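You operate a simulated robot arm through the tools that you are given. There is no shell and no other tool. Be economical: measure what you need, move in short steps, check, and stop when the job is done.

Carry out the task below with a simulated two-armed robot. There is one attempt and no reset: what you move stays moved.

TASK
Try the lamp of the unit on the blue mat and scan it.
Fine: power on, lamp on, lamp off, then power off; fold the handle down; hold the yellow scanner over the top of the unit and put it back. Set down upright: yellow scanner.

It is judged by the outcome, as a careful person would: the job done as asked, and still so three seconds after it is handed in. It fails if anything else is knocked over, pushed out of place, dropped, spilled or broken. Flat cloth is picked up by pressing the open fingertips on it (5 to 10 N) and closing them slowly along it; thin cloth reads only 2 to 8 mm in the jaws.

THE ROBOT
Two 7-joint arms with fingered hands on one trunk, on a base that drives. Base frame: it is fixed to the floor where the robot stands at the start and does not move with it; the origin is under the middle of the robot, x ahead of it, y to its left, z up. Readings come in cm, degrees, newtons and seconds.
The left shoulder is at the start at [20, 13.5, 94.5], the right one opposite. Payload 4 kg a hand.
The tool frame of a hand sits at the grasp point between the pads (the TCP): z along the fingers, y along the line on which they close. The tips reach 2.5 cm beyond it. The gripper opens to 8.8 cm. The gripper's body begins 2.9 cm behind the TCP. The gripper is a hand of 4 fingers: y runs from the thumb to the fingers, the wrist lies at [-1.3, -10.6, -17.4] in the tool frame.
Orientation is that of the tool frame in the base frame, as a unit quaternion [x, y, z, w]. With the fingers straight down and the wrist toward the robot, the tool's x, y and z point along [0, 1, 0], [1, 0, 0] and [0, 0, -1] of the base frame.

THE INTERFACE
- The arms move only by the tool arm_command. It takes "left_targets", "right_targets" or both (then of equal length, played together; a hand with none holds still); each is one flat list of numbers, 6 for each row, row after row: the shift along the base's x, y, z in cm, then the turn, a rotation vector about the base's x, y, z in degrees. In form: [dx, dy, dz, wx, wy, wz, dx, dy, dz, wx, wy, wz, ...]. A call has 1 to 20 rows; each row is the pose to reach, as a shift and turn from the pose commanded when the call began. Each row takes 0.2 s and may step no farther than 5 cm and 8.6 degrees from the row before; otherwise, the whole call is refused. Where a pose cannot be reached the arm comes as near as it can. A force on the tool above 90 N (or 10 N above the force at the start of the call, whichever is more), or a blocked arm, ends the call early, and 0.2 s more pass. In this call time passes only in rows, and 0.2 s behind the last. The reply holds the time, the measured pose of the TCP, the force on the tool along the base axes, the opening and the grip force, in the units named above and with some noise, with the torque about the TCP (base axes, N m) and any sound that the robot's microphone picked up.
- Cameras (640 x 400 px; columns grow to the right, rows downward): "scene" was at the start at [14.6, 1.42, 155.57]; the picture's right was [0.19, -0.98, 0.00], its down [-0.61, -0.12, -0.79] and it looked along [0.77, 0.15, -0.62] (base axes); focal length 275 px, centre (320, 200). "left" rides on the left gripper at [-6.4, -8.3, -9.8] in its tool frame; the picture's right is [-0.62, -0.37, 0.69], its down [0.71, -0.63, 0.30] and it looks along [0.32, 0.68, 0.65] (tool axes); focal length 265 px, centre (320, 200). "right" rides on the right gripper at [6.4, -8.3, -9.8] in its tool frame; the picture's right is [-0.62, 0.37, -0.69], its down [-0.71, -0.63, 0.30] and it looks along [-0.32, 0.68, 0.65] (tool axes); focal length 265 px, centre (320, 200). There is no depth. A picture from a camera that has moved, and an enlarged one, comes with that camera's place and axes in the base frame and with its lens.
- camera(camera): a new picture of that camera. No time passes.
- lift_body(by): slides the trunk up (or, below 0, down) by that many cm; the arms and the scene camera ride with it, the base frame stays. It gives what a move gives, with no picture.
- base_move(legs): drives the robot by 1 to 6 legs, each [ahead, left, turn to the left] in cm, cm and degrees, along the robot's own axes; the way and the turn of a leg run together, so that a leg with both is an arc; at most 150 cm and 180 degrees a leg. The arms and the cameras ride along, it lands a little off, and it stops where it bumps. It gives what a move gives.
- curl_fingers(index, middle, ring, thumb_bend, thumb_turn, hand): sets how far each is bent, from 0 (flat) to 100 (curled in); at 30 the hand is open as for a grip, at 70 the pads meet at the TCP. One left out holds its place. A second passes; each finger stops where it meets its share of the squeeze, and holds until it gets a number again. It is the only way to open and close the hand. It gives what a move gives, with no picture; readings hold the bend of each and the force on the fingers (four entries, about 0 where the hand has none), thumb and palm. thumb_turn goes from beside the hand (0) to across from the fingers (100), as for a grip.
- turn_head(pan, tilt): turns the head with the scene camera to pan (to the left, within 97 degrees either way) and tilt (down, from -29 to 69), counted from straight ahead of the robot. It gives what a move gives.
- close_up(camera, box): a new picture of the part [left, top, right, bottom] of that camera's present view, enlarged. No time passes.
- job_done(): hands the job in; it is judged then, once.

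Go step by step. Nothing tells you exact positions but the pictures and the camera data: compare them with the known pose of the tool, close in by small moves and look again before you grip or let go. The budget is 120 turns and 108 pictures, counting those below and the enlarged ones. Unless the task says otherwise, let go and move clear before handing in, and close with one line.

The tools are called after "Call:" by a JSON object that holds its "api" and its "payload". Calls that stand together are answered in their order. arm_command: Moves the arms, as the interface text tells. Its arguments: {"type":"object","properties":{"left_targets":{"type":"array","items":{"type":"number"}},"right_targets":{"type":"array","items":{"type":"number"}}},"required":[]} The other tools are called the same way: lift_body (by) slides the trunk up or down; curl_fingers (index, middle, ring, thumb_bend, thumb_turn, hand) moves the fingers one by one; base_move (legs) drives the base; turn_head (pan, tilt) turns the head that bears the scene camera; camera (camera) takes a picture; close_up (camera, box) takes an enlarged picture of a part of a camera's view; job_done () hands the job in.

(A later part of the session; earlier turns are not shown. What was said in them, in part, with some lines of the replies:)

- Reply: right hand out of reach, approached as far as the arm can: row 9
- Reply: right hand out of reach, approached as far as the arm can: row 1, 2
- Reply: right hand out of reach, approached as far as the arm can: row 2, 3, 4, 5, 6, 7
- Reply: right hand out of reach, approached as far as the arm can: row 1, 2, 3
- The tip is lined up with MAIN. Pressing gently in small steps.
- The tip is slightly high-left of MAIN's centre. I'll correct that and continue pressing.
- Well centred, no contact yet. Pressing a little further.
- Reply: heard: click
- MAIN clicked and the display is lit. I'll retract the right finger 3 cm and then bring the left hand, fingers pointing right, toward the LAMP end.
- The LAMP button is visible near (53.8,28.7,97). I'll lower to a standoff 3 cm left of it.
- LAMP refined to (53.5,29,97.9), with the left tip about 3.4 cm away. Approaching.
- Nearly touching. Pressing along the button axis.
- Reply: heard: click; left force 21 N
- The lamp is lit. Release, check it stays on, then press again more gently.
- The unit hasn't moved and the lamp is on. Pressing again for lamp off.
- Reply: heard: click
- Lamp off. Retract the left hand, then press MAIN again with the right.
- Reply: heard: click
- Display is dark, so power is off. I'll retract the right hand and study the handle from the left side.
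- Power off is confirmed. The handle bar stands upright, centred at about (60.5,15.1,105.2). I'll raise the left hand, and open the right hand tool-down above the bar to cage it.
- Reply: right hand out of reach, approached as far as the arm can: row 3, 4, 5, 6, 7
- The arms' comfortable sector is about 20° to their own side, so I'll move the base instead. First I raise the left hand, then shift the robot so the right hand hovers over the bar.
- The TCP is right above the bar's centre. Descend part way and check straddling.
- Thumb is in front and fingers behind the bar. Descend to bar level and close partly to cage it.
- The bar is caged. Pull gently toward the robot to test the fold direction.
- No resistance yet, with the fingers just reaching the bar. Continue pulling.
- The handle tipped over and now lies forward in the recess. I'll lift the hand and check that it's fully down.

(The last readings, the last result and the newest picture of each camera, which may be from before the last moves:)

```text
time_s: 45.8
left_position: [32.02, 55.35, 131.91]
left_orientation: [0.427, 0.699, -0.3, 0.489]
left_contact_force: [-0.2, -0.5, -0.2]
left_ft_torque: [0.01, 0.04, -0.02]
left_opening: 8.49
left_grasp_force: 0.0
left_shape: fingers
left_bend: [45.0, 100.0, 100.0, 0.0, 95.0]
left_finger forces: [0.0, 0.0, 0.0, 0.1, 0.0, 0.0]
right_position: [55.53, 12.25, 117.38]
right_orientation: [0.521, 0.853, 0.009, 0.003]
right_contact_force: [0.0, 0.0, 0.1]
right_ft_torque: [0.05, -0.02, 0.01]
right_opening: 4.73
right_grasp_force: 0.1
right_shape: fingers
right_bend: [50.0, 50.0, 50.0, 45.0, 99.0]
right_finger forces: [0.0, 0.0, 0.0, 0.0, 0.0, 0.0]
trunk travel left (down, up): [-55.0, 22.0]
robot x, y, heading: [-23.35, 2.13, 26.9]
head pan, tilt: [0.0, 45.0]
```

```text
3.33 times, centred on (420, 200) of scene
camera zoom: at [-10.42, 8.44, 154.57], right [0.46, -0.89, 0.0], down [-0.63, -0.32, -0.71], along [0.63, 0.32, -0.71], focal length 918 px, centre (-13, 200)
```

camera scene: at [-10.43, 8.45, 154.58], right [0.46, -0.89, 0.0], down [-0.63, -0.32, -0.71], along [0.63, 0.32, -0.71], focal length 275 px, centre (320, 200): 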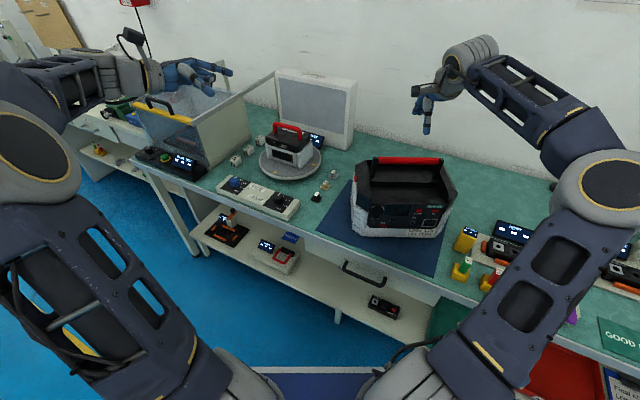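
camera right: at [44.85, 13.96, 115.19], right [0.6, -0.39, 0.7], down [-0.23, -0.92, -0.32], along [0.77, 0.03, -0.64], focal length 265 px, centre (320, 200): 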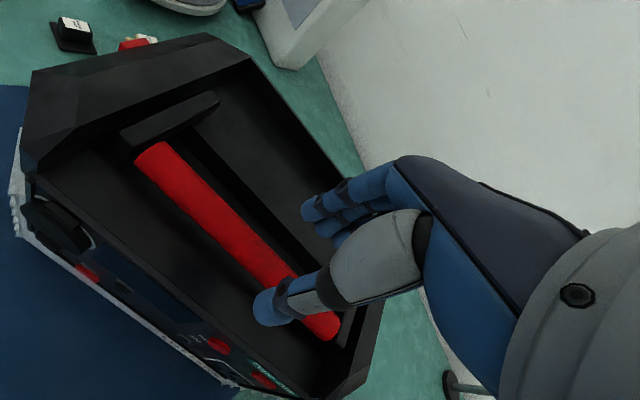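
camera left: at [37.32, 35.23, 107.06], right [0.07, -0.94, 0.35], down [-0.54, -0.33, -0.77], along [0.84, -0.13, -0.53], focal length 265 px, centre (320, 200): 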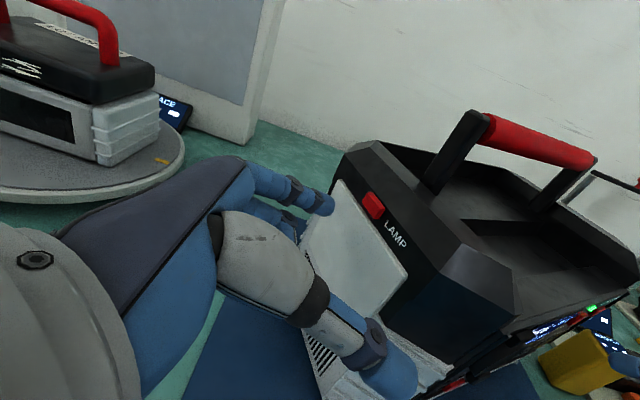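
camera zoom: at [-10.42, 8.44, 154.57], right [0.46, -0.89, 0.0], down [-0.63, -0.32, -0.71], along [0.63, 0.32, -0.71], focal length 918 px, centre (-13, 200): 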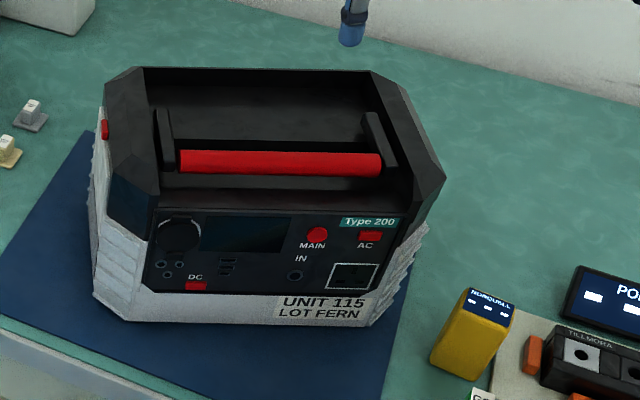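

The bar now lies at (54.9,13.3,99.2), 90° from upright, so it's fully folded. The scanner stands axis-aligned at about (56.9,-8), so I'll square the robot to heading 0 with the right hand above it.

Call:
{"api": "base_move", "payload": {"legs": [[0, 0, -27.1], [5.5, 16.9, 0]]}}

Call:
{"api": "curl_fingers", "payload": {"hand": "right", "index": 30, "middle": 30, "ring": 30, "thumb_bend": 30, "thumb_turn": 100}}

Call:
{"api": "camera", "payload": {"camera": "right"}}

Call:
{"api": "camera", "payload": {"camera": "scene"}}

```text
time_s: 48.7
left_position: [55.61, 41.41, 131.93]
left_orientation: [0.578, 0.581, -0.406, 0.405]
left_contact_force: [-0.3, 0.1, -0.1]
left_ft_torque: [0.01, -0.03, -0.02]
left_opening: 8.5
left_grasp_force: 0.0
left_shape: fingers
left_bend: [45.0, 100.0, 100.0, 0.0, 95.0]
left_finger forces: [0.1, 0.1, 0.1, 0.0, 0.0, 0.0]
right_position: [57.08, -7.59, 117.39]
right_orientation: [0.706, 0.708, 0.008, 0.005]
right_contact_force: [-0.1, 0.1, 0.5]
right_ft_torque: [0.01, -0.02, -0.01]
right_opening: 4.77
right_grasp_force: 0.1
right_shape: fingers
right_bend: [50.0, 50.0, 50.0, 45.0, 99.0]
right_finger forces: [0.1, 0.1, 0.0, 0.1, 0.1, 0.0]
trunk travel left (down, up): [-55.0, 22.0]
robot x, y, heading: [-17.59, 19.17, 0.3]
head pan, tilt: [0.0, 45.0]
```

```text
time_s: 49.7
left_position: [55.67, 41.48, 131.86]
left_orientation: [0.578, 0.58, -0.405, 0.406]
left_contact_force: [-0.2, -0.1, -0.6]
left_ft_torque: [0.02, -0.01, -0.02]
left_opening: 8.51
left_grasp_force: 0.1
left_shape: fingers
left_bend: [45.0, 100.0, 100.0, 0.0, 95.0]
left_finger forces: [0.0, 0.1, 0.0, 0.0, 0.0, 0.1]
right_position: [56.94, -7.53, 117.33]
right_orientation: [0.705, 0.709, 0.009, 0.005]
right_contact_force: [-0.3, -0.3, 1.0]
right_ft_torque: [0.03, 0.01, 0.01]
right_opening: 8.43
right_grasp_force: 0.1
right_shape: fingers
right_bend: [30.0, 30.0, 30.0, 30.0, 98.0]
right_finger forces: [0.0, 0.1, 0.1, 0.1, 0.0, 0.1]
trunk travel left (down, up): [-55.0, 22.0]
robot x, y, heading: [-17.72, 19.25, 0.1]
head pan, tilt: [0.0, 45.0]
```

```text
51 pictures are left
camera right: at [48.44, -1.17, 127.1], right [0.36, -0.62, 0.7], down [-0.62, -0.72, -0.32], along [0.7, -0.32, -0.64], focal length 265 px, centre (320, 200)
```

right: 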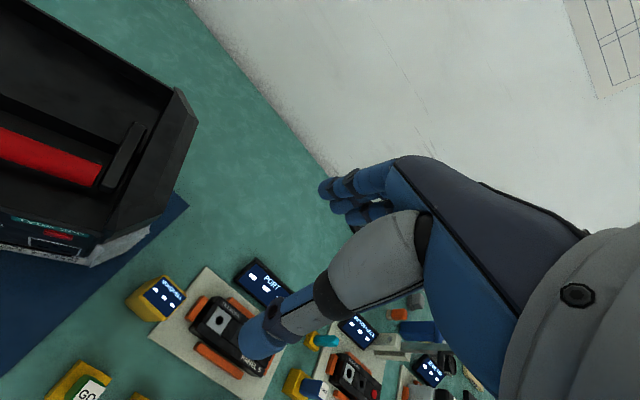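

```text
50 pictures are left
camera scene: at [-3.32, 18.96, 154.58], right [0.0, -1.0, 0.0], down [-0.71, 0.0, -0.71], along [0.71, 0.0, -0.71], focal length 275 px, centre (320, 200)
```

scene: 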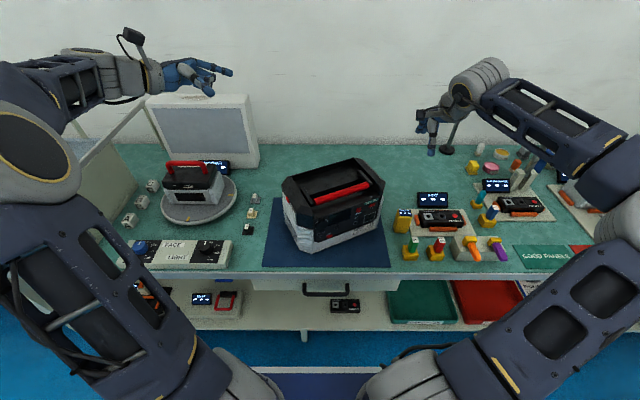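

The hand hovers near the scanner. Zoom both cameras to refine its place and height.

Call:
{"api": "close_up", "payload": {"camera": "right", "box": [100, 250, 220, 350]}}

Call:
{"api": "close_up", "payload": {"camera": "scene", "box": [370, 180, 490, 270]}}

```text
4.00 times, centred on (160, 300) of right
camera zoom: at [48.44, -1.17, 127.1], right [0.36, -0.62, 0.7], down [-0.62, -0.72, -0.32], along [0.7, -0.32, -0.64], focal length 1062 px, centre (960, -200)
```

zoom: 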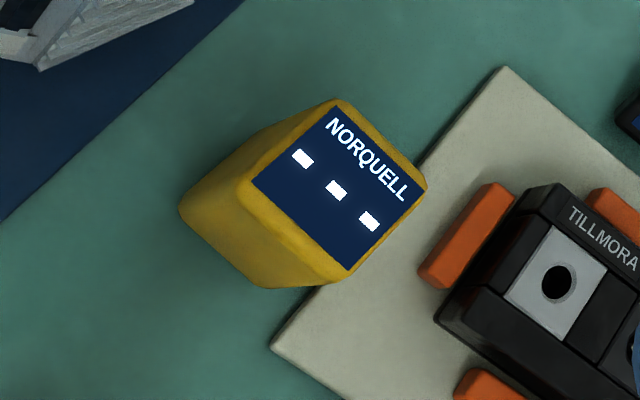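

```text
4.44 times, centred on (430, 225) of scene
camera zoom: at [-3.32, 18.96, 154.58], right [0.0, -1.0, 0.0], down [-0.71, 0.0, -0.71], along [0.71, 0.0, -0.71], focal length 1223 px, centre (-169, 89)
```

zoom: 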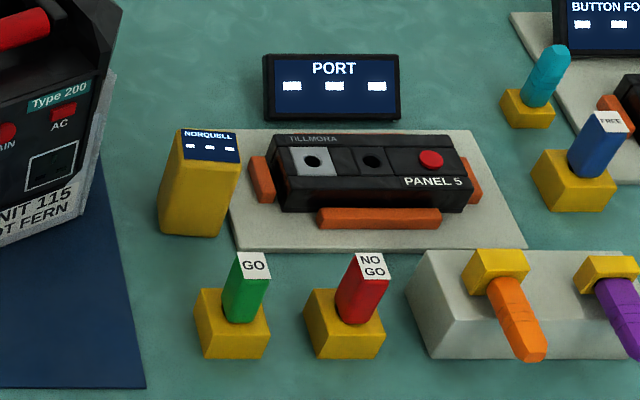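

Scanner centre is about (57.0,-8.5) with its top near z 88.5. Descend to z≈96 and check.

Call:
{"api": "arm_command", "payload": {"right_targets": [0, -0.3, -4.5, 0, 0, 0, 0, -0.6, -9, 0, 0, 0, 0, -0.9, -13.5, 0, 0, 0, 0, -0.9, -18, 0, 0, 0, 0, -0.9, -21.5, 0, 0, 0]}}

Call:
{"api": "camera", "payload": {"camera": "right"}}

Call:
{"api": "close_up", "payload": {"camera": "scene", "box": [370, 150, 530, 270]}}

```text
time_s: 50.9
left_position: [55.43, 41.41, 132.0]
left_orientation: [0.578, 0.58, -0.406, 0.406]
left_contact_force: [0.0, 1.2, -0.4]
left_ft_torque: [0.0, 0.03, -0.01]
left_opening: 8.5
left_grasp_force: 0.1
left_shape: fingers
left_bend: [45.0, 100.0, 100.0, 0.0, 95.0]
left_finger forces: [0.0, 0.0, 0.0, 0.0, 0.1, 0.0]
right_position: [57.08, -8.38, 95.72]
right_orientation: [0.706, 0.709, 0.009, 0.005]
right_contact_force: [0.1, 0.5, 0.3]
right_ft_torque: [0.0, -0.03, -0.01]
right_opening: 8.44
right_grasp_force: 0.0
right_shape: fingers
right_bend: [30.0, 30.0, 30.0, 30.0, 98.0]
right_finger forces: [0.0, 0.0, 0.0, 0.1, 0.0, 0.0]
trunk travel left (down, up): [-55.0, 22.0]
robot x, y, heading: [-17.81, 18.89, 0.2]
head pan, tilt: [0.0, 45.0]
```

```text
47 pictures are left
camera right: at [48.57, -1.99, 105.53], right [0.36, -0.62, 0.7], down [-0.62, -0.71, -0.32], along [0.7, -0.32, -0.64], focal length 265 px, centre (320, 200)
```

right: 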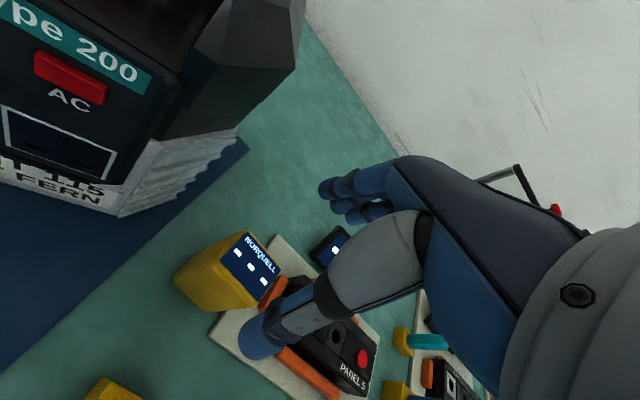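

```text
3.33 times, centred on (450, 210) of scene
camera zoom: at [-3.34, 18.97, 154.58], right [0.0, -1.0, 0.0], down [-0.71, 0.0, -0.71], along [0.71, 0.0, -0.71], focal length 918 px, centre (-113, 167)
```

zoom: 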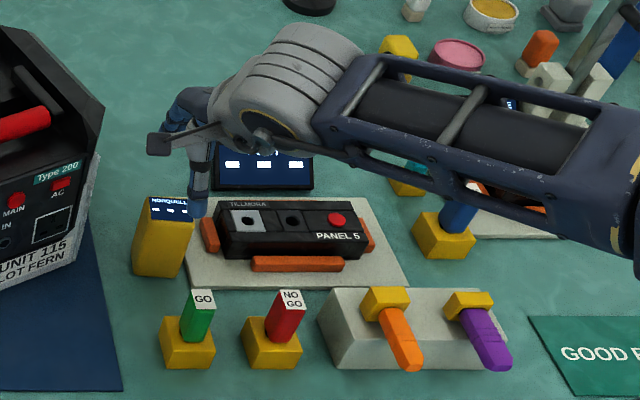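

The scanner's top is exactly beneath the TCP. I'll descend halfway and check forearm clearance.

Call:
{"api": "arm_command", "payload": {"right_targets": [0, 0, -2.5, 0, 0, 0, 0, 0, -5, 0, 0, 0]}}

Call:
{"api": "camera", "payload": {"camera": "scene"}}

Call:
{"api": "camera", "payload": {"camera": "right"}}

```text
time_s: 51.5
left_position: [55.6, 41.44, 132.03]
left_orientation: [0.578, 0.581, -0.406, 0.405]
left_contact_force: [0.4, 0.2, -0.9]
left_ft_torque: [-0.01, -0.02, 0.01]
left_opening: 8.49
left_grasp_force: 0.0
left_shape: fingers
left_bend: [45.0, 100.0, 100.0, 0.0, 95.0]
left_finger forces: [0.1, 0.1, 0.1, 0.0, 0.1, 0.1]
right_position: [57.06, -8.58, 90.64]
right_orientation: [0.706, 0.708, 0.008, 0.004]
right_contact_force: [0.1, 0.7, 0.7]
right_ft_torque: [0.0, -0.02, -0.01]
right_opening: 8.43
right_grasp_force: 0.2
right_shape: fingers
right_bend: [30.0, 30.0, 30.0, 30.0, 98.0]
right_finger forces: [0.0, 0.1, 0.0, 0.0, 0.0, 0.0]
trunk travel left (down, up): [-55.0, 22.0]
robot x, y, heading: [-17.65, 19.35, 0.4]
head pan, tilt: [0.0, 45.0]
```

```text
45 pictures are left
camera scene: at [-3.33, 18.96, 154.58], right [0.0, -1.0, 0.0], down [-0.71, 0.0, -0.71], along [0.71, 0.0, -0.71], focal length 275 px, centre (320, 200)
```

scene: 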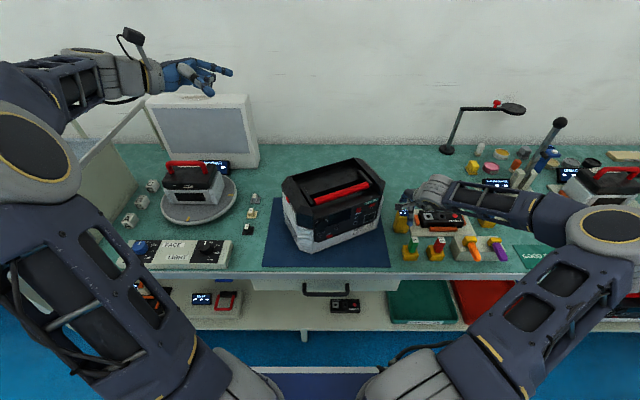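

```text
44 pictures are left
camera right: at [48.51, -2.19, 100.5], right [0.36, -0.62, 0.7], down [-0.62, -0.72, -0.32], along [0.7, -0.32, -0.64], focal length 265 px, centre (320, 200)
```

right: 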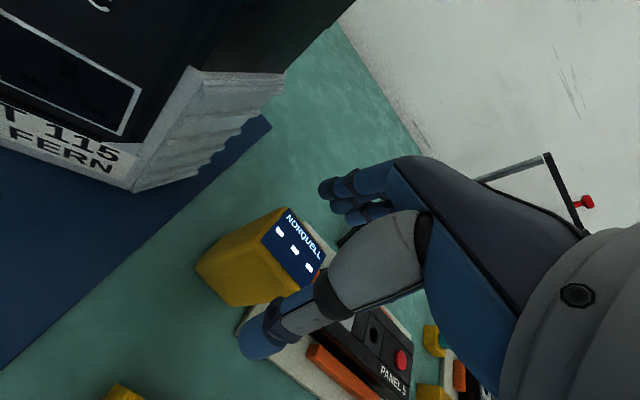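

Clear all around. Descend to grip height (z≈87).

Call:
{"api": "arm_command", "payload": {"right_targets": [0, 0, -1.8, 0, 0, 0, 0, 0, -3.6, 0, 0, 0]}}

Call:
{"api": "camera", "payload": {"camera": "right"}}

Call:
{"api": "close_up", "payload": {"camera": "scene", "box": [360, 160, 480, 270]}}

```text
time_s: 52.1
left_position: [55.62, 41.47, 131.93]
left_orientation: [0.578, 0.581, -0.405, 0.406]
left_contact_force: [0.2, 0.1, 0.1]
left_ft_torque: [0.03, -0.01, 0.0]
left_opening: 8.5
left_grasp_force: 0.2
left_shape: fingers
left_bend: [45.0, 100.0, 100.0, 0.0, 95.0]
left_finger forces: [0.0, 0.0, 0.0, 0.0, 0.1, 0.0]
right_position: [57.06, -8.5, 87.11]
right_orientation: [0.706, 0.709, 0.009, 0.006]
right_contact_force: [0.9, 0.9, 0.3]
right_ft_torque: [-0.01, 0.01, -0.03]
right_opening: 8.46
right_grasp_force: 0.1
right_shape: fingers
right_bend: [30.0, 30.0, 30.0, 30.0, 98.0]
right_finger forces: [0.0, 0.0, 0.0, 0.0, 0.0, 0.0]
trunk travel left (down, up): [-55.0, 22.0]
robot x, y, heading: [-17.39, 19.13, 0.3]
head pan, tilt: [0.0, 45.0]
```

```text
43 pictures are left
camera right: at [48.55, -2.16, 96.93], right [0.36, -0.62, 0.7], down [-0.62, -0.72, -0.32], along [0.7, -0.32, -0.64], focal length 265 px, centre (320, 200)
```

right: 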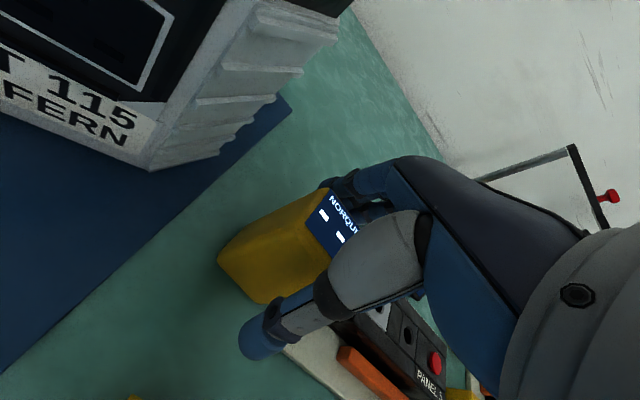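

```text
3.64 times, centred on (420, 215) of scene
camera zoom: at [-3.33, 18.96, 154.58], right [0.0, -1.0, 0.0], down [-0.71, 0.0, -0.71], along [0.71, 0.0, -0.71], focal length 1001 px, centre (-44, 146)
```

zoom: 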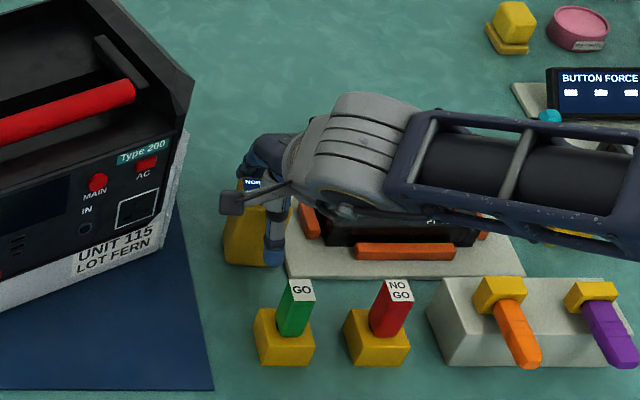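

The thumb sits a bit right of the scanner's centre, so I'll shift 0.8 cm left and close the grip.

Call:
{"api": "arm_command", "payload": {"right_targets": [0, 0.8, 0, 0, 0, 0]}}

Call:
{"api": "curl_fingers", "payload": {"hand": "right", "index": 50, "middle": 50, "ring": 50, "thumb_bend": 50}}

Call:
{"api": "camera", "payload": {"camera": "right"}}

```text
time_s: 52.5
left_position: [55.62, 41.31, 131.82]
left_orientation: [0.578, 0.58, -0.406, 0.406]
left_contact_force: [0.5, -0.4, 0.9]
left_ft_torque: [0.0, 0.0, 0.01]
left_opening: 8.48
left_grasp_force: 0.1
left_shape: fingers
left_bend: [45.0, 100.0, 100.0, 0.0, 95.0]
left_finger forces: [0.0, 0.0, 0.0, 0.1, 0.0, 0.0]
right_position: [57.03, -7.72, 87.11]
right_orientation: [0.707, 0.708, 0.008, 0.005]
right_contact_force: [0.1, -0.7, -0.8]
right_ft_torque: [0.02, -0.04, 0.0]
right_opening: 8.45
right_grasp_force: 0.0
right_shape: fingers
right_bend: [30.0, 30.0, 30.0, 30.0, 98.0]
right_finger forces: [0.0, 0.0, 0.0, 0.0, 0.0, 0.0]
trunk travel left (down, up): [-55.0, 22.0]
robot x, y, heading: [-17.47, 19.16, 0.1]
head pan, tilt: [0.0, 45.0]
```

```text
time_s: 53.5
left_position: [55.51, 41.48, 131.87]
left_orientation: [0.578, 0.58, -0.406, 0.406]
left_contact_force: [0.5, -0.3, -0.5]
left_ft_torque: [0.01, 0.01, -0.01]
left_opening: 8.49
left_grasp_force: 0.1
left_shape: fingers
left_bend: [45.0, 100.0, 100.0, 0.0, 95.0]
left_finger forces: [0.0, 0.2, 0.0, 0.1, 0.1, 0.0]
right_position: [57.02, -7.66, 87.13]
right_orientation: [0.705, 0.709, 0.009, 0.005]
right_contact_force: [0.4, 0.4, -1.0]
right_ft_torque: [-0.01, 0.0, 0.04]
right_opening: 4.22
right_grasp_force: 0.3
right_shape: fingers
right_bend: [50.0, 50.0, 50.0, 50.0, 100.0]
right_finger forces: [0.2, 0.1, 0.0, 0.0, 0.0, 0.0]
trunk travel left (down, up): [-55.0, 22.0]
robot x, y, heading: [-17.5, 19.09, 0.3]
head pan, tilt: [0.0, 45.0]
```

```text
41 pictures are left
camera right: at [48.51, -1.38, 96.98], right [0.36, -0.62, 0.7], down [-0.62, -0.71, -0.32], along [0.7, -0.32, -0.64], focal length 265 px, centre (320, 200)
```

right: 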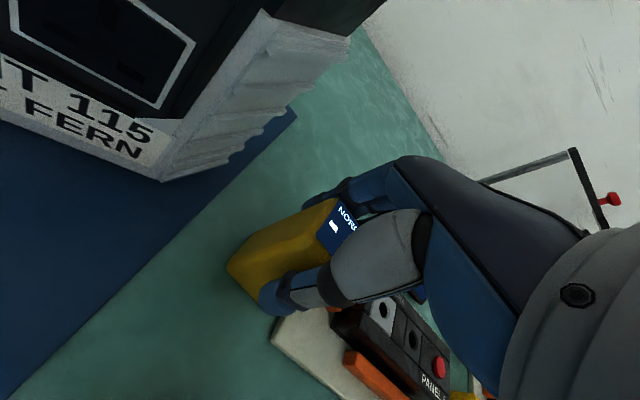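

Well straddled and no contact yet. Close to a firm grip.

Call:
{"api": "curl_fingers", "payload": {"hand": "right", "index": 56, "middle": 56, "ring": 56, "thumb_bend": 56}}

Call:
{"api": "curl_fingers", "payload": {"hand": "right", "index": 66, "middle": 66, "ring": 66, "thumb_bend": 66}}

Call:
{"api": "camera", "payload": {"camera": "right"}}

```text
time_s: 54.5
left_position: [55.54, 41.54, 131.91]
left_orientation: [0.578, 0.581, -0.405, 0.406]
left_contact_force: [-0.1, -0.6, 0.3]
left_ft_torque: [0.0, 0.0, -0.01]
left_opening: 8.5
left_grasp_force: 0.1
left_shape: fingers
left_bend: [45.0, 100.0, 100.0, 0.0, 95.0]
left_finger forces: [0.0, 0.1, 0.0, 0.0, 0.1, 0.0]
right_position: [57.03, -7.82, 87.19]
right_orientation: [0.706, 0.708, 0.009, 0.005]
right_contact_force: [0.9, 0.5, 1.8]
right_ft_torque: [0.02, -0.07, 0.0]
right_opening: 3.61
right_grasp_force: 3.4
right_shape: fingers
right_bend: [53.0, 54.0, 55.0, 53.0, 100.0]
right_finger forces: [2.1, 1.3, 0.7, 0.0, 2.6, 0.0]
trunk travel left (down, up): [-55.0, 22.0]
robot x, y, heading: [-17.82, 18.94, 0.2]
head pan, tilt: [0.0, 45.0]
```

```text
time_s: 55.5
left_position: [55.65, 41.5, 131.98]
left_orientation: [0.577, 0.581, -0.405, 0.407]
left_contact_force: [-0.5, -0.7, -0.7]
left_ft_torque: [-0.01, 0.02, 0.0]
left_opening: 8.51
left_grasp_force: 0.1
left_shape: fingers
left_bend: [45.0, 100.0, 100.0, 0.0, 95.0]
left_finger forces: [0.0, 0.1, 0.0, 0.0, 0.1, 0.1]
right_position: [57.04, -7.76, 87.24]
right_orientation: [0.706, 0.708, 0.009, 0.005]
right_contact_force: [0.5, -0.7, -0.2]
right_ft_torque: [-0.03, -0.03, 0.0]
right_opening: 3.43
right_grasp_force: 14.0
right_shape: fingers
right_bend: [56.0, 60.0, 61.0, 53.0, 100.0]
right_finger forces: [6.0, 4.9, 3.4, 0.1, 13.8, 0.1]
trunk travel left (down, up): [-55.0, 22.0]
robot x, y, heading: [-17.79, 19.38, 0.2]
head pan, tilt: [0.0, 45.0]
```

```text
40 pictures are left
camera right: at [48.5, -1.38, 96.97], right [0.36, -0.62, 0.7], down [-0.62, -0.71, -0.32], along [0.7, -0.32, -0.64], focal length 265 px, centre (320, 200)
```

right: 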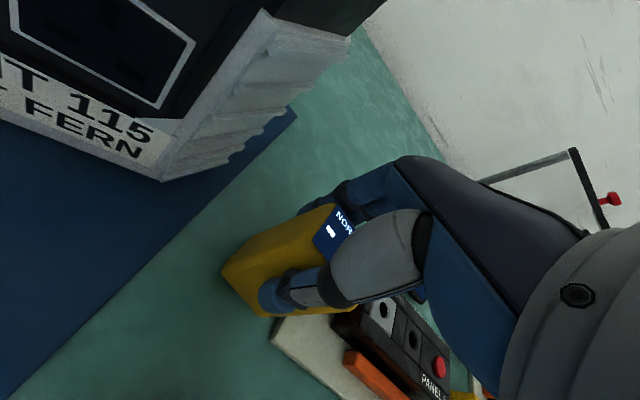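

Grip is 14 N. Lift 4 cm and check.

Call:
{"api": "arm_command", "payload": {"right_targets": [0, 0, 1, 0, 0, 0, 0, 0, 2.5, 0, 0, 0, 0, 0, 4, 0, 0, 0]}}

Call:
{"api": "camera", "payload": {"camera": "right"}}

```text
time_s: 56.3
left_position: [55.67, 41.49, 131.85]
left_orientation: [0.577, 0.581, -0.406, 0.406]
left_contact_force: [0.6, 0.1, -0.4]
left_ft_torque: [-0.01, 0.03, -0.01]
left_opening: 8.5
left_grasp_force: 0.0
left_shape: fingers
left_bend: [45.0, 100.0, 100.0, 0.0, 95.0]
left_finger forces: [0.0, 0.1, 0.0, 0.0, 0.0, 0.0]
right_position: [57.07, -7.89, 91.15]
right_orientation: [0.706, 0.708, 0.008, 0.004]
right_contact_force: [-0.1, 0.8, -2.4]
right_ft_torque: [0.01, -0.02, 0.01]
right_opening: 3.44
right_grasp_force: 14.3
right_shape: fingers
right_bend: [56.0, 60.0, 61.0, 53.0, 100.0]
right_finger forces: [5.8, 4.7, 3.3, 0.1, 13.8, 0.1]
trunk travel left (down, up): [-55.0, 22.0]
robot x, y, heading: [-17.93, 19.15, 0.3]
head pan, tilt: [0.0, 45.0]
```

```text
39 pictures are left
camera right: at [48.48, -1.42, 100.96], right [0.36, -0.62, 0.7], down [-0.62, -0.72, -0.32], along [0.7, -0.32, -0.64], focal length 265 px, centre (320, 200)
```

right: 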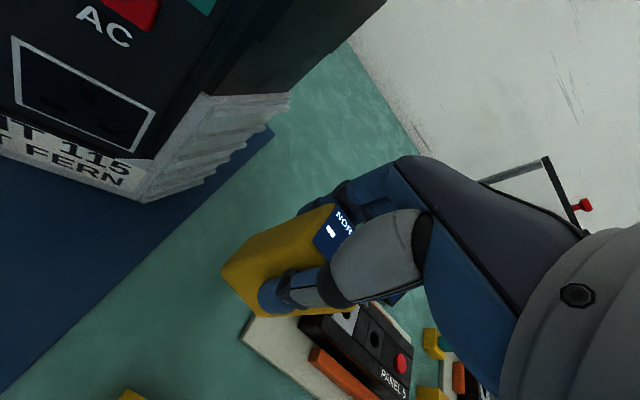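

Held upright. Raise to z≈116, then carry it over the unit by driving left.

Call:
{"api": "arm_command", "payload": {"right_targets": [0, 0, 4, 0, 0, 0, 0, 0, 8, 0, 0, 0, 0, 0, 12, 0, 0, 0, 0, 0, 16, 0, 0, 0, 0, 0, 20, 0, 0, 0, 0, 0, 24.5, 0, 0, 0]}}

Call:
{"api": "base_move", "payload": {"legs": [[2, 22, 0]]}}

Call:
{"api": "camera", "payload": {"camera": "right"}}

Call:
{"api": "camera", "payload": {"camera": "scene"}}

```text
time_s: 57.7
left_position: [55.58, 41.37, 132.0]
left_orientation: [0.577, 0.58, -0.406, 0.406]
left_contact_force: [-0.6, -0.7, -0.3]
left_ft_torque: [-0.04, 0.0, -0.02]
left_opening: 8.5
left_grasp_force: 0.0
left_shape: fingers
left_bend: [45.0, 100.0, 100.0, 0.0, 95.0]
left_finger forces: [0.1, 0.0, 0.0, 0.1, 0.1, 0.1]
right_position: [56.72, -7.7, 115.61]
right_orientation: [0.705, 0.709, 0.009, 0.004]
right_contact_force: [-0.4, -0.5, -1.7]
right_ft_torque: [0.0, -0.01, 0.0]
right_opening: 3.41
right_grasp_force: 13.4
right_shape: fingers
right_bend: [56.0, 60.0, 61.0, 53.0, 100.0]
right_finger forces: [5.7, 4.7, 3.2, 0.1, 13.5, 0.0]
trunk travel left (down, up): [-55.0, 22.0]
robot x, y, heading: [-17.41, 19.45, 0.2]
head pan, tilt: [0.0, 45.0]
```

```text
time_s: 59.4
left_position: [57.57, 63.47, 131.94]
left_orientation: [0.577, 0.581, -0.406, 0.405]
left_contact_force: [-0.4, 0.0, 0.4]
left_ft_torque: [-0.02, -0.01, 0.0]
left_opening: 8.48
left_grasp_force: 0.0
left_shape: fingers
left_bend: [45.0, 100.0, 100.0, 0.0, 95.0]
left_finger forces: [0.1, 0.0, 0.0, 0.1, 0.0, 0.0]
right_position: [58.74, 14.35, 115.61]
right_orientation: [0.704, 0.71, 0.009, 0.005]
right_contact_force: [-0.2, 0.2, -1.4]
right_ft_torque: [0.0, 0.01, 0.0]
right_opening: 3.41
right_grasp_force: 13.7
right_shape: fingers
right_bend: [56.0, 60.0, 61.0, 53.0, 100.0]
right_finger forces: [5.6, 4.5, 3.2, 0.0, 13.5, 0.0]
trunk travel left (down, up): [-55.0, 22.0]
robot x, y, heading: [-15.68, 41.12, -0.0]
head pan, tilt: [0.0, 45.0]
```

```text
38 pictures are left
camera right: at [50.17, 20.77, 125.4], right [0.36, -0.62, 0.7], down [-0.62, -0.72, -0.32], along [0.7, -0.32, -0.64], focal length 265 px, centre (320, 200)
```

right: 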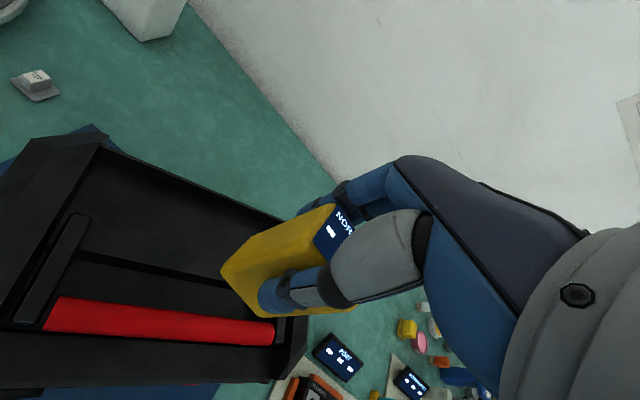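

```text
37 pictures are left
camera scene: at [-1.38, 40.98, 154.58], right [0.01, -1.0, 0.0], down [-0.71, 0.0, -0.71], along [0.71, 0.0, -0.71], focal length 275 px, centre (320, 200)
```

scene: 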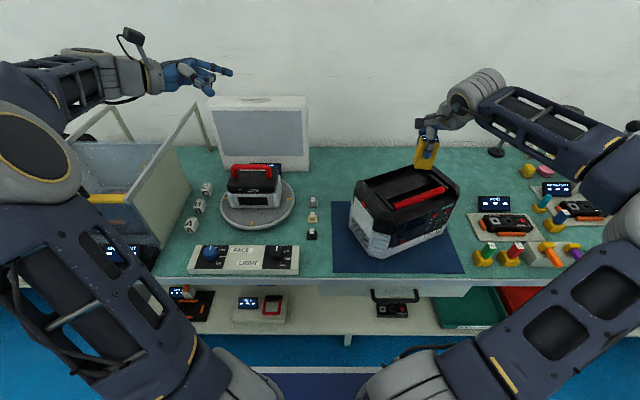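

The scanner is above the unit. Lower a bit and hold there for about two seconds.

Call:
{"api": "arm_command", "payload": {"right_targets": [0, 0, -2, 0, 0, 0, 0, 0, -4, 0, 0, 0, 0, 0, -5, 0, 0, 0, 0, 0, -5, 0, 0, 0, 0, 0, -5, 0, 0, 0, 0, 0, -5, 0, 0, 0, 0, 0, -5, 0, 0, 0, 0, 0, -5, 0, 0, 0, 0, 0, -5, 0, 0, 0, 0, 0, -5, 0, 0, 0, 0, 0, -5, 0, 0, 0, 0, 0, -5, 0, 0, 0]}}

Call:
{"api": "camera", "payload": {"camera": "right"}}

Call:
{"api": "close_up", "payload": {"camera": "scene", "box": [340, 100, 480, 260]}}

```text
time_s: 62.0
left_position: [57.61, 63.64, 131.86]
left_orientation: [0.578, 0.58, -0.405, 0.406]
left_contact_force: [-0.3, -0.2, 0.2]
left_ft_torque: [-0.04, 0.01, 0.01]
left_opening: 8.5
left_grasp_force: 0.1
left_shape: fingers
left_bend: [45.0, 100.0, 100.0, 0.0, 95.0]
left_finger forces: [0.1, 0.0, 0.0, 0.0, 0.0, 0.1]
right_position: [58.7, 14.38, 110.5]
right_orientation: [0.706, 0.709, 0.009, 0.005]
right_contact_force: [-0.1, 0.8, -1.8]
right_ft_torque: [0.02, 0.0, 0.02]
right_opening: 3.41
right_grasp_force: 13.2
right_shape: fingers
right_bend: [56.0, 60.0, 61.0, 53.0, 100.0]
right_finger forces: [5.7, 4.6, 3.3, 0.0, 13.5, 0.0]
trunk travel left (down, up): [-55.0, 22.0]
robot x, y, heading: [-15.42, 41.37, 0.3]
head pan, tilt: [0.0, 45.0]
```

```text
36 pictures are left
camera right: at [50.17, 20.74, 120.37], right [0.36, -0.62, 0.7], down [-0.62, -0.72, -0.32], along [0.7, -0.32, -0.64], focal length 265 px, centre (320, 200)
```

right: 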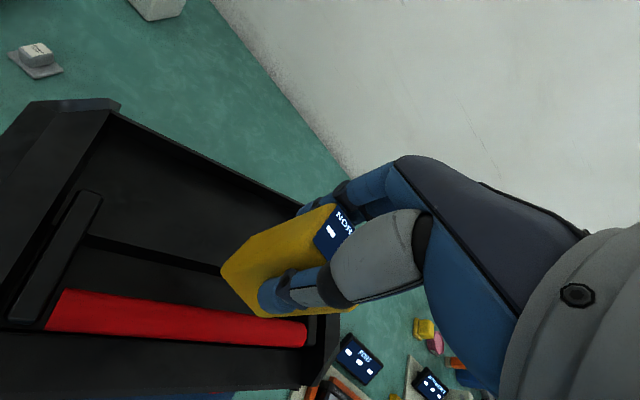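

```text
2.50 times, centred on (410, 180) of scene
camera zoom: at [-1.38, 40.97, 154.58], right [0.01, -1.0, 0.0], down [-0.71, 0.0, -0.71], along [0.71, 0.0, -0.71], focal length 688 px, centre (95, 250)
```

zoom: 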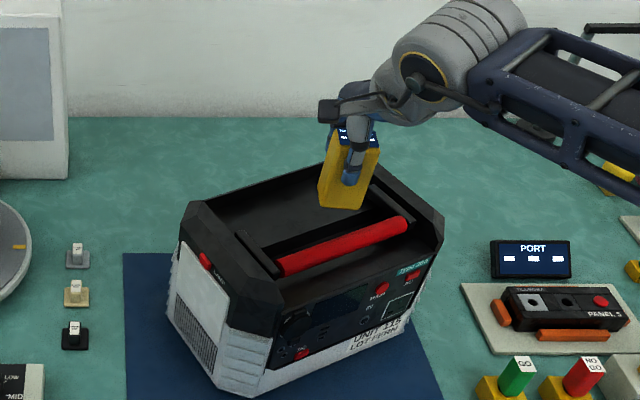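

Held 2 s without a sound. For safety I'll hold closer for a moment and look at the scanner's display.

Call:
{"api": "arm_command", "payload": {"right_targets": [0, 0, -1, 0, 0, 0, 0, 0, -2, 0, 0, 0, 0, 0, -2, 0, 0, 0, 0, 0, -2, 0, 0, 0, 0, 0, -2, 0, 0, 0, 0, 0, -2, 0, 0, 0, 0, 0, -2, 0, 0, 0, 0, 0, -2, 0, 0, 0, 0, 0, -2, 0, 0, 0, 0, 0, -2, 0, 0, 0]}}

Call:
{"api": "close_up", "payload": {"camera": "right", "box": [200, 160, 400, 340]}}

Call:
{"api": "close_up", "payload": {"camera": "scene", "box": [390, 120, 460, 200]}}

```text
time_s: 64.2
left_position: [57.51, 63.54, 131.89]
left_orientation: [0.578, 0.581, -0.405, 0.406]
left_contact_force: [-0.2, 0.2, -0.9]
left_ft_torque: [0.03, -0.01, -0.03]
left_opening: 8.51
left_grasp_force: 0.1
left_shape: fingers
left_bend: [45.0, 100.0, 100.0, 0.0, 95.0]
left_finger forces: [0.1, 0.1, 0.0, 0.0, 0.1, 0.0]
right_position: [58.63, 14.29, 108.66]
right_orientation: [0.706, 0.708, 0.008, 0.006]
right_contact_force: [-0.8, 0.8, -2.1]
right_ft_torque: [0.0, -0.04, 0.02]
right_opening: 3.42
right_grasp_force: 13.4
right_shape: fingers
right_bend: [56.0, 60.0, 61.0, 53.0, 100.0]
right_finger forces: [5.7, 4.6, 3.3, 0.1, 13.5, 0.1]
trunk travel left (down, up): [-55.0, 22.0]
robot x, y, heading: [-15.8, 40.9, 0.3]
head pan, tilt: [0.0, 45.0]
```

```text
2.22 times, centred on (300, 250) of right
camera zoom: at [50.12, 20.71, 118.4], right [0.36, -0.62, 0.7], down [-0.62, -0.72, -0.32], along [0.7, -0.32, -0.64], focal length 590 px, centre (364, 89)
```

zoom: 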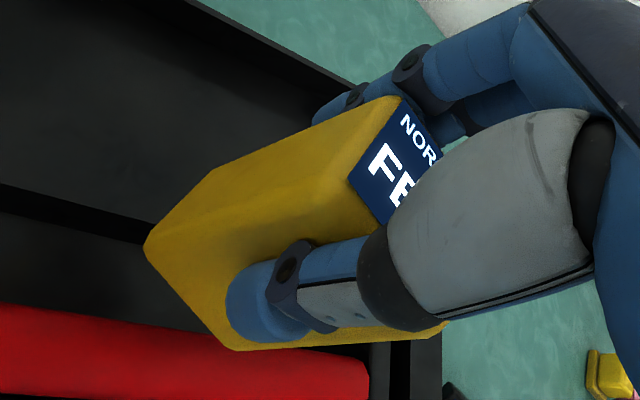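

```text
5.00 times, centred on (425, 160) of scene
camera zoom: at [-1.38, 40.97, 154.58], right [0.01, -1.0, 0.0], down [-0.71, 0.0, -0.71], along [0.71, 0.0, -0.71], focal length 1376 px, centre (-205, 400)
```

zoom: 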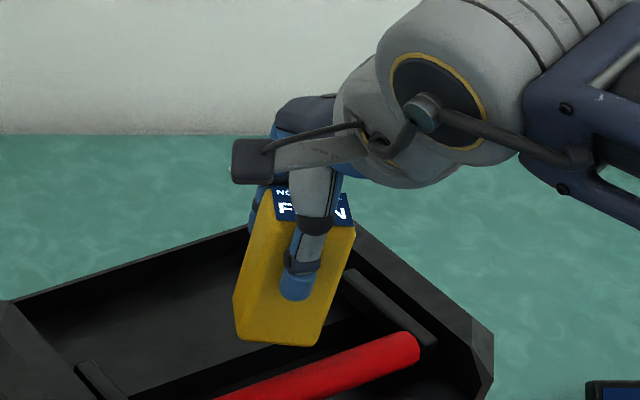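

The display now reads FERN, so the unit is scanned. Raise and drive back to the scanner's place.

Call:
{"api": "arm_command", "payload": {"right_targets": [0, 0, 4, 0, 0, 0, 0, 0, 8, 0, 0, 0]}}

Call:
{"api": "base_move", "payload": {"legs": [[-2, -22, 0]]}}

Call:
{"api": "arm_command", "payload": {"right_targets": [0, 0, 0, 0, 0, 0]}}

```text
time_s: 64.8
left_position: [57.54, 63.52, 131.93]
left_orientation: [0.577, 0.582, -0.405, 0.406]
left_contact_force: [-0.4, -0.3, -0.1]
left_ft_torque: [0.02, -0.03, 0.01]
left_opening: 8.5
left_grasp_force: 0.0
left_shape: fingers
left_bend: [45.0, 100.0, 100.0, 0.0, 95.0]
left_finger forces: [0.0, 0.0, 0.1, 0.0, 0.1, 0.0]
right_position: [58.59, 14.48, 116.72]
right_orientation: [0.705, 0.709, 0.007, 0.005]
right_contact_force: [0.2, -0.5, -1.0]
right_ft_torque: [0.01, 0.0, -0.01]
right_opening: 3.4
right_grasp_force: 13.5
right_shape: fingers
right_bend: [56.0, 60.0, 61.0, 53.0, 100.0]
right_finger forces: [5.7, 4.6, 3.2, 0.0, 13.4, 0.0]
trunk travel left (down, up): [-55.0, 22.0]
robot x, y, heading: [-15.74, 41.35, 0.2]
head pan, tilt: [0.0, 45.0]
```

```text
time_s: 66.5
left_position: [55.63, 41.28, 131.92]
left_orientation: [0.577, 0.581, -0.405, 0.406]
left_contact_force: [0.7, -0.7, 0.2]
left_ft_torque: [-0.03, 0.0, 0.0]
left_opening: 8.49
left_grasp_force: 0.1
left_shape: fingers
left_bend: [45.0, 100.0, 100.0, 0.0, 95.0]
left_finger forces: [0.0, 0.0, 0.0, 0.0, 0.0, 0.1]
right_position: [56.73, -7.81, 116.77]
right_orientation: [0.706, 0.708, 0.009, 0.005]
right_contact_force: [-0.5, -0.5, -1.9]
right_ft_torque: [0.02, 0.04, -0.01]
right_opening: 3.42
right_grasp_force: 13.2
right_shape: fingers
right_bend: [56.0, 60.0, 61.0, 53.0, 100.0]
right_finger forces: [5.7, 4.6, 3.2, 0.0, 13.4, 0.0]
trunk travel left (down, up): [-55.0, 22.0]
robot x, y, heading: [-17.39, 18.98, 0.3]
head pan, tilt: [0.0, 45.0]
```

```text
time_s: 66.8
left_position: [55.57, 41.31, 132.04]
left_orientation: [0.578, 0.58, -0.404, 0.407]
left_contact_force: [-0.7, -0.1, -0.4]
left_ft_torque: [0.0, -0.01, 0.0]
left_opening: 8.51
left_grasp_force: 0.1
left_shape: fingers
left_bend: [45.0, 100.0, 100.0, 0.0, 95.0]
left_finger forces: [0.0, 0.0, 0.0, 0.0, 0.0, 0.1]
right_position: [56.62, -7.71, 116.66]
right_orientation: [0.706, 0.708, 0.008, 0.004]
right_contact_force: [0.7, 1.2, -1.8]
right_ft_torque: [0.0, -0.01, -0.01]
right_opening: 3.41
right_grasp_force: 13.1
right_shape: fingers
right_bend: [56.0, 60.0, 61.0, 53.0, 100.0]
right_finger forces: [5.6, 4.6, 3.2, 0.0, 13.3, 0.1]
trunk travel left (down, up): [-55.0, 22.0]
robot x, y, heading: [-17.3, 19.14, 0.1]
head pan, tilt: [0.0, 45.0]
```

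Back above its place. Lower to just above the table.

Call:
{"api": "arm_command", "payload": {"right_targets": [0.1, 0, -4.5, 0, 0, 0, 0.2, 0, -9, 0, 0, 0, 0.3, 0, -13.5, 0, 0, 0, 0.4, 0, -18, 0, 0, 0, 0.4, 0, -22, 0, 0, 0, 0.4, 0, -25.5, 0, 0, 0, 0.4, 0, -28, 0, 0, 0]}}

Call:
{"api": "camera", "payload": {"camera": "right"}}

Call:
{"api": "close_up", "payload": {"camera": "scene", "box": [360, 160, 480, 270]}}

```text
time_s: 68.5
left_position: [55.68, 41.32, 132.0]
left_orientation: [0.578, 0.581, -0.406, 0.405]
left_contact_force: [0.3, 0.0, -0.5]
left_ft_torque: [0.0, 0.02, 0.01]
left_opening: 8.5
left_grasp_force: 0.0
left_shape: fingers
left_bend: [45.0, 100.0, 100.0, 0.0, 95.0]
left_finger forces: [0.0, 0.0, 0.0, 0.0, 0.1, 0.0]
right_position: [57.13, -7.77, 88.67]
right_orientation: [0.705, 0.709, 0.009, 0.005]
right_contact_force: [0.4, 0.7, -2.3]
right_ft_torque: [0.0, 0.0, 0.03]
right_opening: 3.35
right_grasp_force: 13.0
right_shape: fingers
right_bend: [56.0, 60.0, 61.0, 53.0, 100.0]
right_finger forces: [5.6, 4.5, 3.1, 0.0, 13.3, 0.0]
trunk travel left (down, up): [-55.0, 22.0]
robot x, y, heading: [-17.57, 19.15, 0.4]
head pan, tilt: [0.0, 45.0]
```

```text
32 pictures are left
camera right: at [48.62, -1.44, 98.56], right [0.36, -0.62, 0.7], down [-0.62, -0.72, -0.32], along [0.7, -0.32, -0.64], focal length 265 px, centre (320, 200)
```

right: 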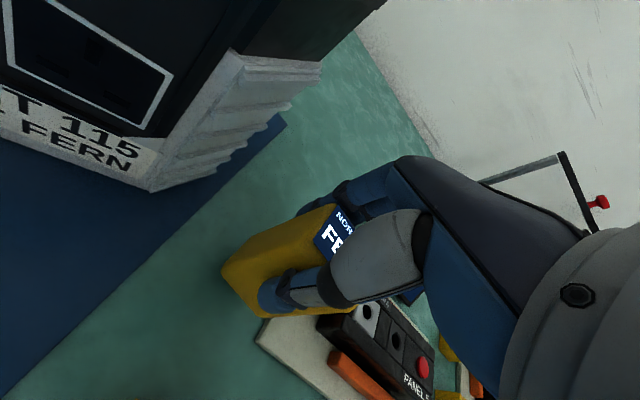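

```text
3.64 times, centred on (420, 215) of scene
camera zoom: at [-3.29, 18.75, 154.58], right [0.0, -1.0, 0.0], down [-0.71, 0.0, -0.71], along [0.71, 0.0, -0.71], focal length 1001 px, centre (-44, 146)
```

zoom: 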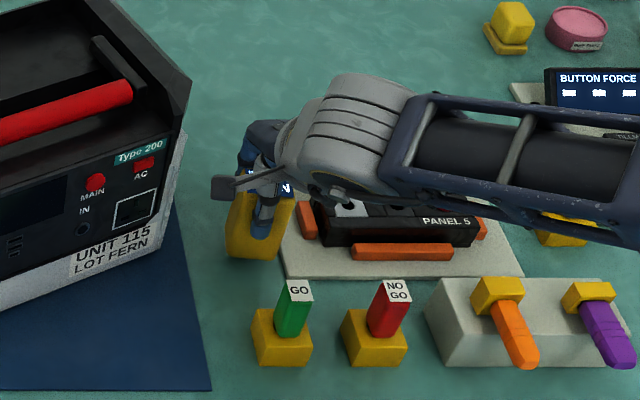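

About 1.4 cm remains. Lower slowly to contact.

Call:
{"api": "arm_command", "payload": {"right_targets": [-0.05, 0, -0.6, 0, 0, 0, -0.05, 0, -1.0, 0, 0, 0, -0.05, 0, -1.3, 0, 0, 0, -0.05, 0, -1.45, 0, 0, 0]}}

Call:
{"api": "close_up", "payload": {"camera": "right", "box": [180, 160, 420, 380]}}

```text
time_s: 69.5
left_position: [55.73, 41.27, 131.94]
left_orientation: [0.578, 0.581, -0.405, 0.406]
left_contact_force: [0.5, -0.2, 0.1]
left_ft_torque: [0.0, 0.02, 0.03]
left_opening: 8.48
left_grasp_force: 0.0
left_shape: fingers
left_bend: [45.0, 100.0, 100.0, 0.0, 95.0]
left_finger forces: [0.0, 0.0, 0.1, 0.0, 0.0, 0.0]
right_position: [57.0, -7.88, 87.29]
right_orientation: [0.706, 0.708, 0.008, 0.005]
right_contact_force: [0.2, 0.2, -1.8]
right_ft_torque: [0.0, -0.01, 0.0]
right_opening: 3.4
right_grasp_force: 13.7
right_shape: fingers
right_bend: [56.0, 60.0, 61.0, 53.0, 100.0]
right_finger forces: [5.6, 4.5, 3.1, 0.0, 13.1, 0.0]
trunk travel left (down, up): [-55.0, 22.0]
robot x, y, heading: [-17.57, 19.02, 0.3]
head pan, tilt: [0.0, 45.0]
```

```text
1.82 times, centred on (300, 270) of right
camera zoom: at [48.44, -1.43, 97.11], right [0.36, -0.62, 0.7], down [-0.62, -0.72, -0.32], along [0.7, -0.32, -0.64], focal length 483 px, centre (356, 73)
```

zoom: 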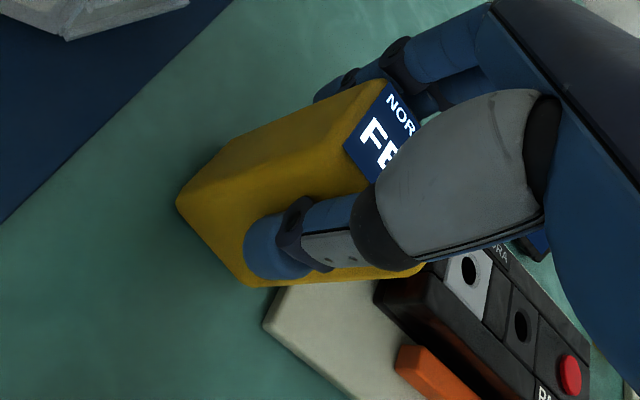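

Still carrying its weight, so I'll lower in tiny steps.

Call:
{"api": "arm_command", "payload": {"right_targets": [0, 0, -0.1, 0, 0, 0, 0, 0, -0.2, 0, 0, 0]}}

```text
time_s: 70.0
left_position: [55.64, 41.22, 131.99]
left_orientation: [0.578, 0.58, -0.406, 0.406]
left_contact_force: [0.8, 0.3, 0.5]
left_ft_torque: [-0.01, 0.04, 0.02]
left_opening: 8.49
left_grasp_force: 0.1
left_shape: fingers
left_bend: [45.0, 100.0, 100.0, 0.0, 95.0]
left_finger forces: [0.0, 0.0, 0.0, 0.1, 0.0, 0.1]
right_position: [56.92, -7.78, 87.18]
right_orientation: [0.706, 0.708, 0.008, 0.006]
right_contact_force: [-0.7, 0.4, 2.4]
right_ft_torque: [-0.02, -0.06, 0.01]
right_opening: 3.4
right_grasp_force: 13.6
right_shape: fingers
right_bend: [56.0, 60.0, 61.0, 53.0, 100.0]
right_finger forces: [5.7, 4.6, 3.4, 0.0, 14.2, 0.1]
trunk travel left (down, up): [-55.0, 22.0]
robot x, y, heading: [-17.68, 18.68, 0.3]
head pan, tilt: [0.0, 45.0]
```

Now it rests on the table (+2.4 N). Open the fingers gradually.

Call:
{"api": "curl_fingers", "payload": {"hand": "right", "index": 50, "middle": 52, "ring": 53, "thumb_bend": 48}}

Call:
{"api": "curl_fingers", "payload": {"hand": "right", "index": 30, "middle": 30, "ring": 30, "thumb_bend": 30}}

Call:
{"api": "camera", "payload": {"camera": "right"}}

```text
time_s: 71.0
left_position: [55.61, 41.25, 132.0]
left_orientation: [0.578, 0.58, -0.405, 0.406]
left_contact_force: [0.0, -0.1, -0.1]
left_ft_torque: [0.0, -0.01, -0.01]
left_opening: 8.51
left_grasp_force: 0.1
left_shape: fingers
left_bend: [45.0, 100.0, 100.0, 0.0, 95.0]
left_finger forces: [0.0, 0.1, 0.0, 0.0, 0.0, 0.0]
right_position: [56.96, -7.77, 87.09]
right_orientation: [0.706, 0.709, 0.008, 0.005]
right_contact_force: [-0.5, -0.2, -1.1]
right_ft_torque: [0.0, 0.04, -0.01]
right_opening: 4.38
right_grasp_force: 0.1
right_shape: fingers
right_bend: [50.0, 52.0, 53.0, 48.0, 100.0]
right_finger forces: [0.0, 0.1, 0.0, 0.0, 0.5, 0.0]
trunk travel left (down, up): [-55.0, 22.0]
robot x, y, heading: [-17.54, 18.78, 0.3]
head pan, tilt: [0.0, 45.0]
```

```text
time_s: 72.0
left_position: [55.62, 41.17, 131.85]
left_orientation: [0.578, 0.581, -0.405, 0.406]
left_contact_force: [-0.7, -0.5, -0.3]
left_ft_torque: [-0.03, -0.03, 0.0]
left_opening: 8.51
left_grasp_force: 0.1
left_shape: fingers
left_bend: [45.0, 100.0, 100.0, 0.0, 95.0]
left_finger forces: [0.0, 0.0, 0.0, 0.0, 0.0, 0.0]
right_position: [56.91, -7.74, 87.13]
right_orientation: [0.706, 0.708, 0.009, 0.005]
right_contact_force: [0.2, 0.0, 0.0]
right_ft_torque: [-0.02, 0.0, -0.02]
right_opening: 8.45
right_grasp_force: 0.0
right_shape: fingers
right_bend: [30.0, 30.0, 30.0, 30.0, 98.0]
right_finger forces: [0.0, 0.0, 0.1, 0.1, 0.0, 0.0]
trunk travel left (down, up): [-55.0, 22.0]
robot x, y, heading: [-17.39, 19.01, 0.3]
head pan, tilt: [0.0, 45.0]
```

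```text
29 pictures are left
camera right: at [48.39, -1.43, 96.88], right [0.36, -0.62, 0.7], down [-0.62, -0.71, -0.32], along [0.7, -0.32, -0.64], focal length 265 px, centre (320, 200)
```

right: 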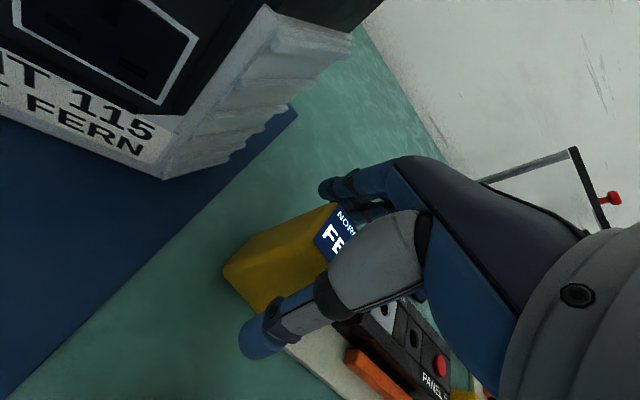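

Released and upright. Raise the hand straight up and check everything.

Call:
{"api": "arm_command", "payload": {"right_targets": [0, 0, 3, 0, 0, 0, 0, 0, 7, 0, 0, 0, 0, 0, 11.5, 0, 0, 0, 0, 0, 16, 0, 0, 0, 0, 0, 20.5, 0, 0, 0, 0, 0, 25, 0, 0, 0, 0, 0, 29, 0, 0, 0]}}

Call:
{"api": "camera", "payload": {"camera": "scene"}}

Call:
{"api": "close_up", "payload": {"camera": "scene", "box": [370, 180, 490, 270]}}

Call:
{"api": "close_up", "payload": {"camera": "scene", "box": [260, 140, 400, 270]}}

```text
time_s: 73.7
left_position: [55.61, 41.27, 131.89]
left_orientation: [0.578, 0.581, -0.405, 0.405]
left_contact_force: [0.5, -0.2, -0.1]
left_ft_torque: [-0.01, -0.01, 0.02]
left_opening: 8.49
left_grasp_force: 0.0
left_shape: fingers
left_bend: [45.0, 100.0, 100.0, 0.0, 95.0]
left_finger forces: [0.1, 0.0, 0.0, 0.1, 0.1, 0.0]
right_position: [57.01, -7.86, 115.96]
right_orientation: [0.706, 0.708, 0.008, 0.004]
right_contact_force: [-0.2, 0.3, -0.4]
right_ft_torque: [-0.03, 0.0, -0.02]
right_opening: 8.42
right_grasp_force: 0.2
right_shape: fingers
right_bend: [30.0, 30.0, 30.0, 30.0, 98.0]
right_finger forces: [0.0, 0.1, 0.1, 0.0, 0.0, 0.0]
trunk travel left (down, up): [-55.0, 22.0]
robot x, y, heading: [-17.68, 19.15, 0.1]
head pan, tilt: [0.0, 45.0]
```

```text
28 pictures are left
camera scene: at [-3.27, 18.75, 154.57], right [0.0, -1.0, 0.0], down [-0.71, 0.0, -0.71], along [0.71, 0.0, -0.71], focal length 275 px, centre (320, 200)
```

scene: 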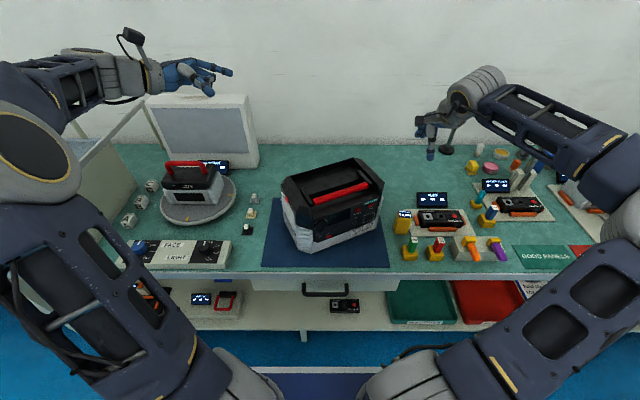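

```text
4.44 times, centred on (430, 225) of scene
camera zoom: at [-3.27, 18.75, 154.57], right [0.0, -1.0, 0.0], down [-0.71, 0.0, -0.71], along [0.71, 0.0, -0.71], focal length 1223 px, centre (-169, 89)
```

zoom: 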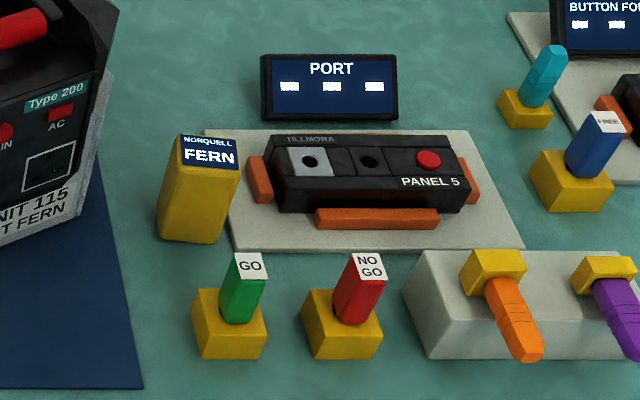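

```text
3.08 times, centred on (330, 205) of scene
camera zoom: at [-3.27, 18.75, 154.57], right [0.0, -1.0, 0.0], down [-0.71, 0.0, -0.71], along [0.71, 0.0, -0.71], focal length 847 px, centre (289, 185)
```

zoom: 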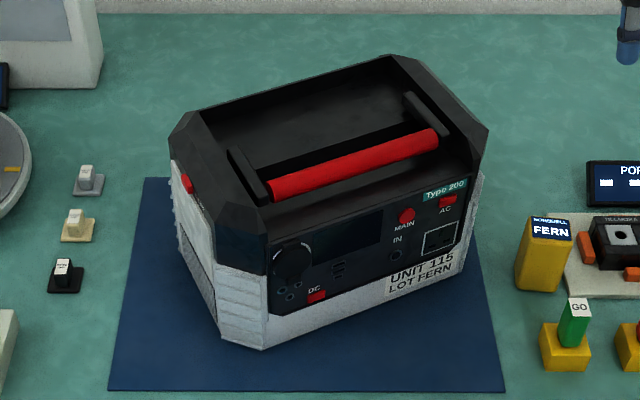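

The unit is off with its handle folded, the scanner stands upright back in its place, and both hands are clear, so I'm handing in.

Call:
{"api": "job_done", "payload": {}}

```text
The job is handed in.
```

The job is handed in: the lamp on unit 115 came on and went off as it should, power is off, and the handle is folded down. The yellow scanner read FERN over the unit and stands upright within about half a centimetre of where it was.
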